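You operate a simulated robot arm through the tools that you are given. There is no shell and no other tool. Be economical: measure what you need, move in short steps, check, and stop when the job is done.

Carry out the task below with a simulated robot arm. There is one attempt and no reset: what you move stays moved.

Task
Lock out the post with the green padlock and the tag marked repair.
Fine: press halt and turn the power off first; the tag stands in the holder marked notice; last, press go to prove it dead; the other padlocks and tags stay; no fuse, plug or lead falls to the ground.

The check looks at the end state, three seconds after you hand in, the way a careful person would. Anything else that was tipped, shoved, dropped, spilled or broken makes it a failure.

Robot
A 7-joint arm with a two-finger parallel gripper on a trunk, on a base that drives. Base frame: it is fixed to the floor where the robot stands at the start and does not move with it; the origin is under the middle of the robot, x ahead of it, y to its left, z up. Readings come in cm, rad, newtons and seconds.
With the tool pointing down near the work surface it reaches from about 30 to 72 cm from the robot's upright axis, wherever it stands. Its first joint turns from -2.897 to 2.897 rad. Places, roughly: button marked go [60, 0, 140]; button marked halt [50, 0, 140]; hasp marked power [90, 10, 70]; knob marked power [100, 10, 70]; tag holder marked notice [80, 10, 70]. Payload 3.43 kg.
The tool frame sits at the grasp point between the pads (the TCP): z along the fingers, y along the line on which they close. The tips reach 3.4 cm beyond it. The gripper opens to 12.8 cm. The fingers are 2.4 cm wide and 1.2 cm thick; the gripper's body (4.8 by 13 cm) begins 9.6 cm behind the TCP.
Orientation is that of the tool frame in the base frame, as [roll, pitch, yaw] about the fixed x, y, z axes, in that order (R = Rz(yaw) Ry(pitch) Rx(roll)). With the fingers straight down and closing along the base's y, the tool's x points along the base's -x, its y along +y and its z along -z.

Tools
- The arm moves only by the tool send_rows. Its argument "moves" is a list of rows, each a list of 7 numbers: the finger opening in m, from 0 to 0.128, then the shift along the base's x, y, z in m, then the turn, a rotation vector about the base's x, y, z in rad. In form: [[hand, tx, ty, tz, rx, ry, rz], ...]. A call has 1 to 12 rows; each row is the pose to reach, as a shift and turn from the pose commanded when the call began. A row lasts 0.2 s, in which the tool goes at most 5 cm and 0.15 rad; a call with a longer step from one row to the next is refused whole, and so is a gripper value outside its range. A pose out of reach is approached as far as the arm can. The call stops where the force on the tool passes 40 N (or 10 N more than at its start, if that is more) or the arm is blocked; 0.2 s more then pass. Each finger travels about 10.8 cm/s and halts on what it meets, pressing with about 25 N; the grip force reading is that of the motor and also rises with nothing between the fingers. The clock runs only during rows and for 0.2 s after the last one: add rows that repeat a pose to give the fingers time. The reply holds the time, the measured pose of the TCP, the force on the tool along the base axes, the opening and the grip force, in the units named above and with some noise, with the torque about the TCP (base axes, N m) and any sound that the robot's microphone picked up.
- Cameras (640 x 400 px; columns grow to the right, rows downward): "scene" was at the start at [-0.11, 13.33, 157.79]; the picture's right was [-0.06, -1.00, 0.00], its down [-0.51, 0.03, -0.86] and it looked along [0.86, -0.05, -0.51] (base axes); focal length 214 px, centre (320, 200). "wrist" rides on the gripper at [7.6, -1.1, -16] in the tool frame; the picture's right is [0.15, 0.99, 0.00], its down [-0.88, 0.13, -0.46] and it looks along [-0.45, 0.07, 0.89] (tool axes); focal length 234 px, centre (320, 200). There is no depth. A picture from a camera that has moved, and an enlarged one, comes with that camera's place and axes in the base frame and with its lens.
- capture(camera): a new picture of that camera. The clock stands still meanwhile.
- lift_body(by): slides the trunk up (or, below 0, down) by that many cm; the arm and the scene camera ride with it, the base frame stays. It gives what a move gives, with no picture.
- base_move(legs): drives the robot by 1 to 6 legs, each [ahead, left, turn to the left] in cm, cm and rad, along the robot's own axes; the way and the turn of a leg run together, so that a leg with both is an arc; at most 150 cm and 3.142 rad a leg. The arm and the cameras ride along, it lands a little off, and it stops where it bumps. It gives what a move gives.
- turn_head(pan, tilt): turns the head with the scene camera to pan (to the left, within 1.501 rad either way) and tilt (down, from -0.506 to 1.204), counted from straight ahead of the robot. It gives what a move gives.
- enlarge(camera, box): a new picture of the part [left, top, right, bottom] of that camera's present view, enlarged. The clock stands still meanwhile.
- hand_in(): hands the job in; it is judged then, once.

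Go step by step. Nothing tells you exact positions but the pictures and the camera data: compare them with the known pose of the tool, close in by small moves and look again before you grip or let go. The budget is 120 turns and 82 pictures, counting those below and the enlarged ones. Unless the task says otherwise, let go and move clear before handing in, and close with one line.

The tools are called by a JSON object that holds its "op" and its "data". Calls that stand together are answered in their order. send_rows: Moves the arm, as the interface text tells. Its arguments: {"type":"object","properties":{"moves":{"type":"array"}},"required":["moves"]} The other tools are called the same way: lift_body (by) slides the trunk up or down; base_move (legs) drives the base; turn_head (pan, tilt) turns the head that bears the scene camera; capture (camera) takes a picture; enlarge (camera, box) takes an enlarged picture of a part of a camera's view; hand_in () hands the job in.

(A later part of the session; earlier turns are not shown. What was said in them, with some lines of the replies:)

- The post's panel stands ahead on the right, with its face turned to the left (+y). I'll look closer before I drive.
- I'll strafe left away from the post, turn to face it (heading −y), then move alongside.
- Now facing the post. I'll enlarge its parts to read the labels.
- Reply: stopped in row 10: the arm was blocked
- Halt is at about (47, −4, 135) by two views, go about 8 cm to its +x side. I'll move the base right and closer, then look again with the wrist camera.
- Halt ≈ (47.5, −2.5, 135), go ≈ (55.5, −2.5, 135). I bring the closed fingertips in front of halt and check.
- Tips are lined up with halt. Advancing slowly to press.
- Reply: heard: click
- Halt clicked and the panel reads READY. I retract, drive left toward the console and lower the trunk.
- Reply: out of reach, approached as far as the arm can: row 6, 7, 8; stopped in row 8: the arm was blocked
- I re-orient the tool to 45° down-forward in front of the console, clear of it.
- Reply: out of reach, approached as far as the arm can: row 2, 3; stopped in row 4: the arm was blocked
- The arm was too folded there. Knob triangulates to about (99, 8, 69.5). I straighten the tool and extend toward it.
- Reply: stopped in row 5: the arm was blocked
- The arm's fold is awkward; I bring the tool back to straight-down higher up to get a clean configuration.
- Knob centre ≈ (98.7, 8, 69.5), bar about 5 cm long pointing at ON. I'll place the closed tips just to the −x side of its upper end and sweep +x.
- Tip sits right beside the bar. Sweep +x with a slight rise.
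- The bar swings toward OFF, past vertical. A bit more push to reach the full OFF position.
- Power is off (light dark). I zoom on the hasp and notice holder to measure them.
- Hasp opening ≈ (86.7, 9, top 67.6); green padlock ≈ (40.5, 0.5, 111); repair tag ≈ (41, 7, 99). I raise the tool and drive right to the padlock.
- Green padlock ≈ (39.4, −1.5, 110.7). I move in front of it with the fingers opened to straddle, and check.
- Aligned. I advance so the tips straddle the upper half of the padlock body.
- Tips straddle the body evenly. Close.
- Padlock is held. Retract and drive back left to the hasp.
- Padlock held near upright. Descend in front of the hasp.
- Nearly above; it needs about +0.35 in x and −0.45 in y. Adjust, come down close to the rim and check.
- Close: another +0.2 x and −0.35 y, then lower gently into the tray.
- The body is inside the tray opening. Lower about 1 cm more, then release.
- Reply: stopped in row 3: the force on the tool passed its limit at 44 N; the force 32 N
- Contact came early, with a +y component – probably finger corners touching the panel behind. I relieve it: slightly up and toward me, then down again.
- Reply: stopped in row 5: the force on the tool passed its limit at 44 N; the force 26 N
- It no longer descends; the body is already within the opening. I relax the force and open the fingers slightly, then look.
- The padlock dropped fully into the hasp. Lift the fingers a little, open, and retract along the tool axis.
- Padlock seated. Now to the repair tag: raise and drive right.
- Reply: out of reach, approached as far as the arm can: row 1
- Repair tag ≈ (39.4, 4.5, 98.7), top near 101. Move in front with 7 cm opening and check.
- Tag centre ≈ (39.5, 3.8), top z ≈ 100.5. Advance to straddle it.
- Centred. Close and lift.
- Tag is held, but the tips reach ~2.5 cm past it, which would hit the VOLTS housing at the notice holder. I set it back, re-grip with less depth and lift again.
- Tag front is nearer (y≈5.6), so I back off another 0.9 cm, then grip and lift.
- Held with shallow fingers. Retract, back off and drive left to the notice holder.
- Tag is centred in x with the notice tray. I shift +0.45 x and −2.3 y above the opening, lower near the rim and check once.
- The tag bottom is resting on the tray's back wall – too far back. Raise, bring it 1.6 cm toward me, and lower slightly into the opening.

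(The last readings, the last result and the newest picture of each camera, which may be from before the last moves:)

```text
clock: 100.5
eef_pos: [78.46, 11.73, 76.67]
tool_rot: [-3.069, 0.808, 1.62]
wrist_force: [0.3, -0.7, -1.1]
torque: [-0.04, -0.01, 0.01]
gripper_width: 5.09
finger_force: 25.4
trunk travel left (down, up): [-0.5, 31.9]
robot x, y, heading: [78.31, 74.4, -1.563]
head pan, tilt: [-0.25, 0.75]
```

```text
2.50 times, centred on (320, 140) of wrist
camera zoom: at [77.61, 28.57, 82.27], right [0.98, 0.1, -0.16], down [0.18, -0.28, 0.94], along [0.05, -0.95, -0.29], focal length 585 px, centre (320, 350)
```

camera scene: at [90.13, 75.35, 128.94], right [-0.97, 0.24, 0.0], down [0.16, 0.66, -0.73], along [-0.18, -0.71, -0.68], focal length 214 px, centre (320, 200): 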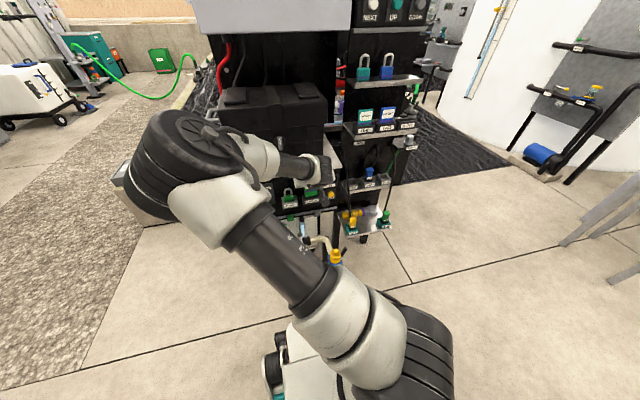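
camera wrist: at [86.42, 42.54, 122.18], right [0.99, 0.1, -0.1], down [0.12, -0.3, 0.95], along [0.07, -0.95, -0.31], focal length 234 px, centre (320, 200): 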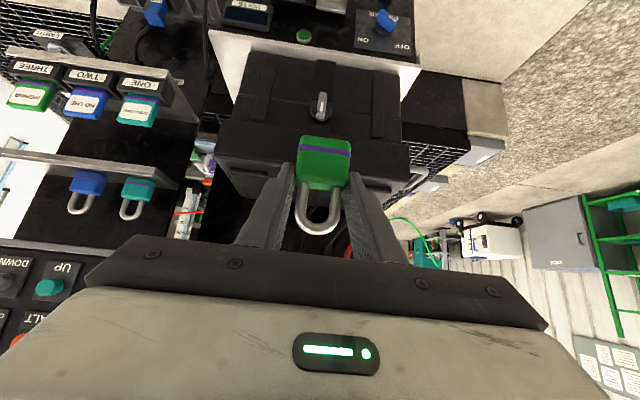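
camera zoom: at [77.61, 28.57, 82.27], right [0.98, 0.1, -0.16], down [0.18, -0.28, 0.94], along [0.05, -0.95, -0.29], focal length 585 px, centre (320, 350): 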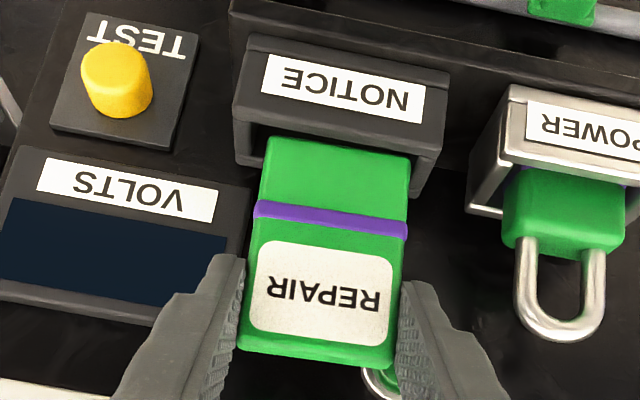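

Now the tag's lower edge is just behind the front rim, free of contact. Lower 1.2 cm.

{"op": "send_rows", "data": {"moves": [[0.035, 0.001, 0, -0.004, 0, 0, 0], [0.035, 0.001, 0, -0.008, 0, 0, 0], [0.035, 0.001, 0, -0.012, 0, 0, 0], [0.035, 0.001, 0, -0.012, 0, 0, 0]]}}

{"op": "enlarge", "data": {"camera": "wrist", "box": [220, 60, 420, 220]}}

```text
clock: 101.5
eef_pos: [78.58, 11.6, 75.51]
tool_rot: [-3.068, 0.808, 1.622]
wrist_force: [1.1, -0.1, -1.5]
torque: [0.02, 0.02, -0.01]
gripper_width: 5.14
finger_force: 25.0
trunk travel left (down, up): [-0.5, 31.9]
robot x, y, heading: [78.25, 74.27, -1.565]
head pan, tilt: [-0.25, 0.75]
```

```text
2.50 times, centred on (320, 140) of wrist
camera zoom: at [77.72, 28.53, 81.01], right [0.98, 0.1, -0.16], down [0.18, -0.28, 0.94], along [0.05, -0.95, -0.29], focal length 585 px, centre (320, 350)
```

zoom: 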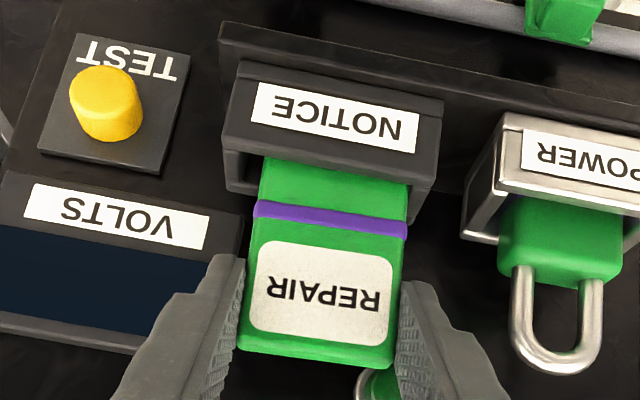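

The tag is inside the tray, no contact. Lower 0.9 cm further and release slowly, then retract.

{"op": "send_rows", "data": {"moves": [[0.035, 0, 0, -0.004, 0, 0, 0], [0.035, 0, 0, -0.008, 0, 0, 0], [0.035, 0, 0, -0.009, 0, 0, 0], [0.051, 0, 0, -0.009, 0, 0, 0], [0.053, 0, 0, -0.009, 0, 0, 0], [0.056, 0, 0, -0.009, 0, 0, 0], [0.06, 0, 0, -0.009, 0, 0, 0], [0.06, 0, 0, -0.009, 0, 0, 0]]}}

{"op": "enlarge", "data": {"camera": "wrist", "box": [220, 60, 420, 220]}}

```text
clock: 103.3
eef_pos: [78.56, 11.63, 74.43]
tool_rot: [-3.068, 0.807, 1.622]
wrist_force: [-0.2, -0.5, 0.7]
torque: [0.03, -0.06, -0.01]
gripper_width: 6.01
finger_force: 0.1
trunk travel left (down, up): [-0.5, 31.9]
robot x, y, heading: [78.32, 74.3, -1.563]
head pan, tilt: [-0.25, 0.75]
```

```text
2.50 times, centred on (320, 140) of wrist
camera zoom: at [77.77, 28.61, 80.12], right [0.98, 0.1, -0.16], down [0.18, -0.28, 0.94], along [0.05, -0.95, -0.29], focal length 585 px, centre (320, 350)
```

zoom: 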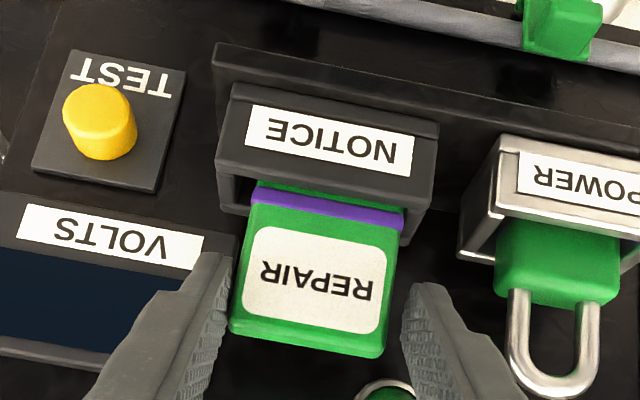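

The tag stands in the notice holder. Open a bit, retract, then raise the trunk and drive toward the GO button.

{"op": "send_rows", "data": {"moves": [[0.063, -0.002, 0, 0, 0, 0, 0], [0.065, -0.002, 0.01, 0.009, 0, 0, 0], [0.065, -0.002, 0.035, 0.033, 0, 0, 0], [0.065, -0.002, 0.065, 0.065, 0, 0, 0], [0.065, -0.002, 0.09, 0.1, 0, 0, 0], [0.03, -0.002, 0.11, 0.14, 0, 0, 0], [0.0, -0.002, 0.13, 0.18, 0, -0.03, 0], [0.0, -0.002, 0.14, 0.22, 0, -0.06, 0], [0.0, -0.002, 0.14, 0.26, 0, -0.06, 0], [0.0, -0.002, 0.14, 0.3, 0, -0.06, 0], [0.0, -0.002, 0.14, 0.34, 0, -0.06, 0]]}}

{"op": "base_move", "data": {"legs": [[0, -23, 0], [4, 0, 0]]}}

{"op": "lift_body", "data": {"by": 27}}

{"op": "turn_head", "data": {"pan": 0, "tilt": 0.6}}

{"op": "capture", "data": {"camera": "wrist"}}

```text
clock: 105.7
eef_pos: [78.53, 25.71, 108.58]
tool_rot: [3.128, 0.807, 1.559]
wrist_force: [0.2, -0.3, 0.4]
torque: [0.01, 0.01, -0.02]
gripper_width: 0.0
finger_force: 25.4
trunk travel left (down, up): [-0.5, 31.9]
robot x, y, heading: [78.39, 74.06, -1.563]
head pan, tilt: [-0.25, 0.75]
```

```text
clock: 108.9
eef_pos: [56.31, 21.52, 108.54]
tool_rot: [3.13, 0.807, 1.561]
wrist_force: [-0.3, -0.4, -0.1]
torque: [0.01, 0.01, 0.02]
gripper_width: 0.0
finger_force: 24.5
trunk travel left (down, up): [-0.5, 31.9]
robot x, y, heading: [55.94, 70.45, -1.562]
head pan, tilt: [-0.25, 0.75]
```

```text
clock: 111.7
eef_pos: [56.31, 21.6, 135.55]
tool_rot: [3.131, 0.807, 1.563]
wrist_force: [0.5, -0.1, -0.5]
torque: [0.01, 0.02, 0.0]
gripper_width: 0.0
finger_force: 25.1
trunk travel left (down, up): [-27.5, 4.9]
robot x, y, heading: [55.76, 70.43, -1.553]
head pan, tilt: [-0.25, 0.75]
```

```text
clock: 112.4
eef_pos: [56.35, 21.52, 135.59]
tool_rot: [3.13, 0.809, 1.563]
wrist_force: [0.5, 0.3, -0.9]
torque: [0.0, 0.0, -0.02]
gripper_width: 0.0
finger_force: 25.0
trunk travel left (down, up): [-27.5, 4.9]
robot x, y, heading: [56.01, 70.27, -1.561]
head pan, tilt: [0.0, 0.6]
```

```text
4 pictures are left
camera wrist: at [55.14, 38.45, 141.08], right [0.99, 0.1, -0.1], down [0.12, -0.28, 0.95], along [0.07, -0.95, -0.29], focal length 234 px, centre (320, 200)
```

wrist: 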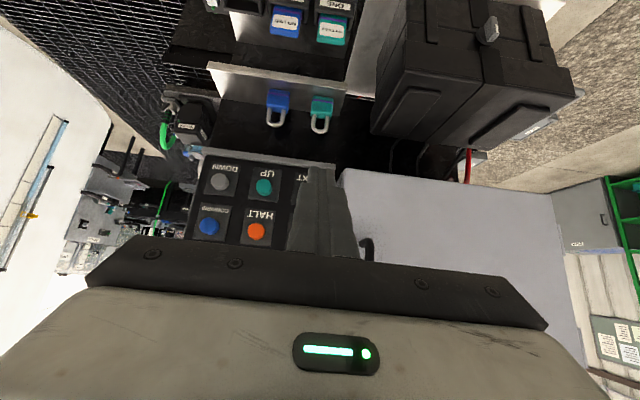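

GO ≈ (55.6, −0.5, 135.5). I line up and press slowly with the closed tips.

{"op": "send_rows", "data": {"moves": [[0, -0.009, -0.03, 0.014, 0, 0, 0], [0, -0.009, -0.07, 0.014, 0, 0, 0], [0, -0.009, -0.11, 0.014, 0, 0, 0], [0, -0.009, -0.15, 0.014, 0, 0, 0], [0, -0.009, -0.17, 0.014, 0, 0, 0], [0, -0.009, -0.18, 0.014, 0, 0, 0], [0, -0.009, -0.185, 0.014, 0, 0, 0], [0, -0.009, -0.19, 0.014, 0, 0, 0]]}}

```text
clock: 114.2
eef_pos: [55.4, 2.61, 136.96]
tool_rot: [3.131, 0.809, 1.562]
wrist_force: [0.8, 0.8, -0.2]
torque: [-0.01, -0.01, -0.01]
gripper_width: 0.0
finger_force: 25.6
trunk travel left (down, up): [-27.5, 4.9]
robot x, y, heading: [55.59, 70.61, -1.563]
head pan, tilt: [0.0, 0.6]
```

No click yet; I press on in 3 mm steps.

{"op": "send_rows", "data": {"moves": [[0, 0, -0.003, 0, 0, 0, 0], [0, 0, -0.006, 0, 0, 0, 0], [0, 0, -0.009, 0, 0, 0, 0], [0, 0, -0.009, 0, 0, 0, 0]]}}

```text
clock: 115.2
eef_pos: [55.48, 1.93, 136.88]
tool_rot: [3.129, 0.808, 1.561]
wrist_force: [-1.5, 11.8, -1.4]
torque: [0.2, -0.03, -0.05]
gripper_width: 0.0
finger_force: 24.8
trunk travel left (down, up): [-27.5, 4.9]
robot x, y, heading: [55.75, 70.26, -1.563]
head pan, tilt: [0.0, 0.6]
heard: click
```

Clicked. Retract and check the display and controls.

{"op": "send_rows", "data": {"moves": [[0, 0, 0.02, 0, 0, 0, 0], [0, 0, 0.06, 0, 0, 0, 0], [0, 0, 0.1, 0, 0, 0, 0], [0, 0, 0.14, 0, 0, 0, 0], [0, 0, 0.18, 0, 0, 0, 0], [0, 0, 0.2, 0, 0, 0, 0]]}}

{"op": "base_move", "data": {"legs": [[-15, -10, 0]]}}

{"op": "turn_head", "data": {"pan": 0.1, "tilt": 0.5}}

{"op": "capture", "data": {"camera": "scene"}}

```text
clock: 116.6
eef_pos: [55.5, 21.69, 136.94]
tool_rot: [3.131, 0.808, 1.563]
wrist_force: [-0.1, 0.0, -0.4]
torque: [-0.01, -0.04, 0.02]
gripper_width: 0.0
finger_force: 24.8
trunk travel left (down, up): [-27.5, 4.9]
robot x, y, heading: [55.77, 70.31, -1.557]
head pan, tilt: [0.0, 0.6]
```

```text
clock: 118.2
eef_pos: [45.44, 36.75, 137.01]
tool_rot: [3.128, 0.808, 1.558]
wrist_force: [0.1, 0.3, -0.9]
torque: [0.02, -0.03, 0.02]
gripper_width: 0.0
finger_force: 24.9
trunk travel left (down, up): [-27.5, 4.9]
robot x, y, heading: [45.82, 85.42, -1.564]
head pan, tilt: [0.0, 0.6]
```

```text
clock: 118.9
eef_pos: [45.44, 36.78, 136.95]
tool_rot: [3.13, 0.808, 1.558]
wrist_force: [0.4, 0.5, 0.0]
torque: [0.0, 0.02, 0.0]
gripper_width: 0.0
finger_force: 25.0
trunk travel left (down, up): [-27.5, 4.9]
robot x, y, heading: [45.93, 85.77, -1.563]
head pan, tilt: [0.099, 0.499]
```

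```text
3 pictures are left
camera scene: at [60.75, 85.56, 158.13], right [-0.99, -0.11, 0.0], down [-0.05, 0.48, -0.88], along [0.09, -0.87, -0.48], focal length 214 px, centre (320, 200)
```

scene: 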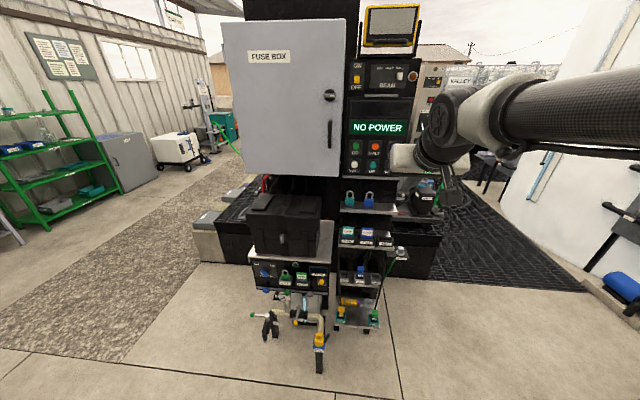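

The display reads NO POWER, so the test proves it dead. One last close look at the lower post.

{"op": "enlarge", "data": {"camera": "scene", "box": [240, 180, 420, 330]}}

```text
2.67 times, centred on (330, 255) of scene
camera zoom: at [60.75, 85.56, 158.13], right [-0.99, -0.11, 0.0], down [-0.05, 0.48, -0.88], along [0.09, -0.87, -0.48], focal length 572 px, centre (293, 53)
```

zoom: 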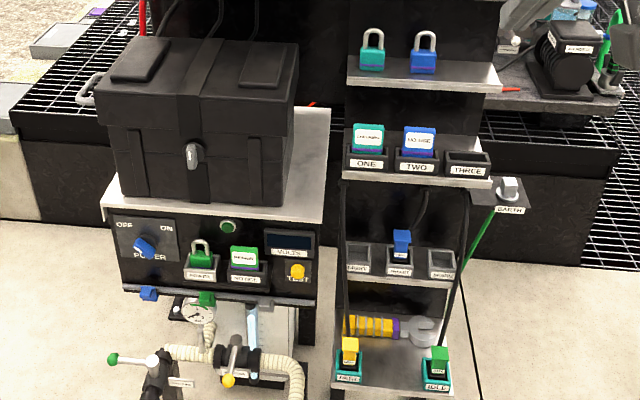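

Everything is in place: power off, green padlock in the hasp, repair tag in the notice holder, other padlocks and tags untouched.

{"op": "hand_in", "data": {}}

```text
The job is handed in.
```

The post is locked out: I pressed halt, turned the power off, set the green padlock in the power hasp and stood the repair tag in the notice holder. Pressing go last gave NO POWER on the display, and the job is handed in.
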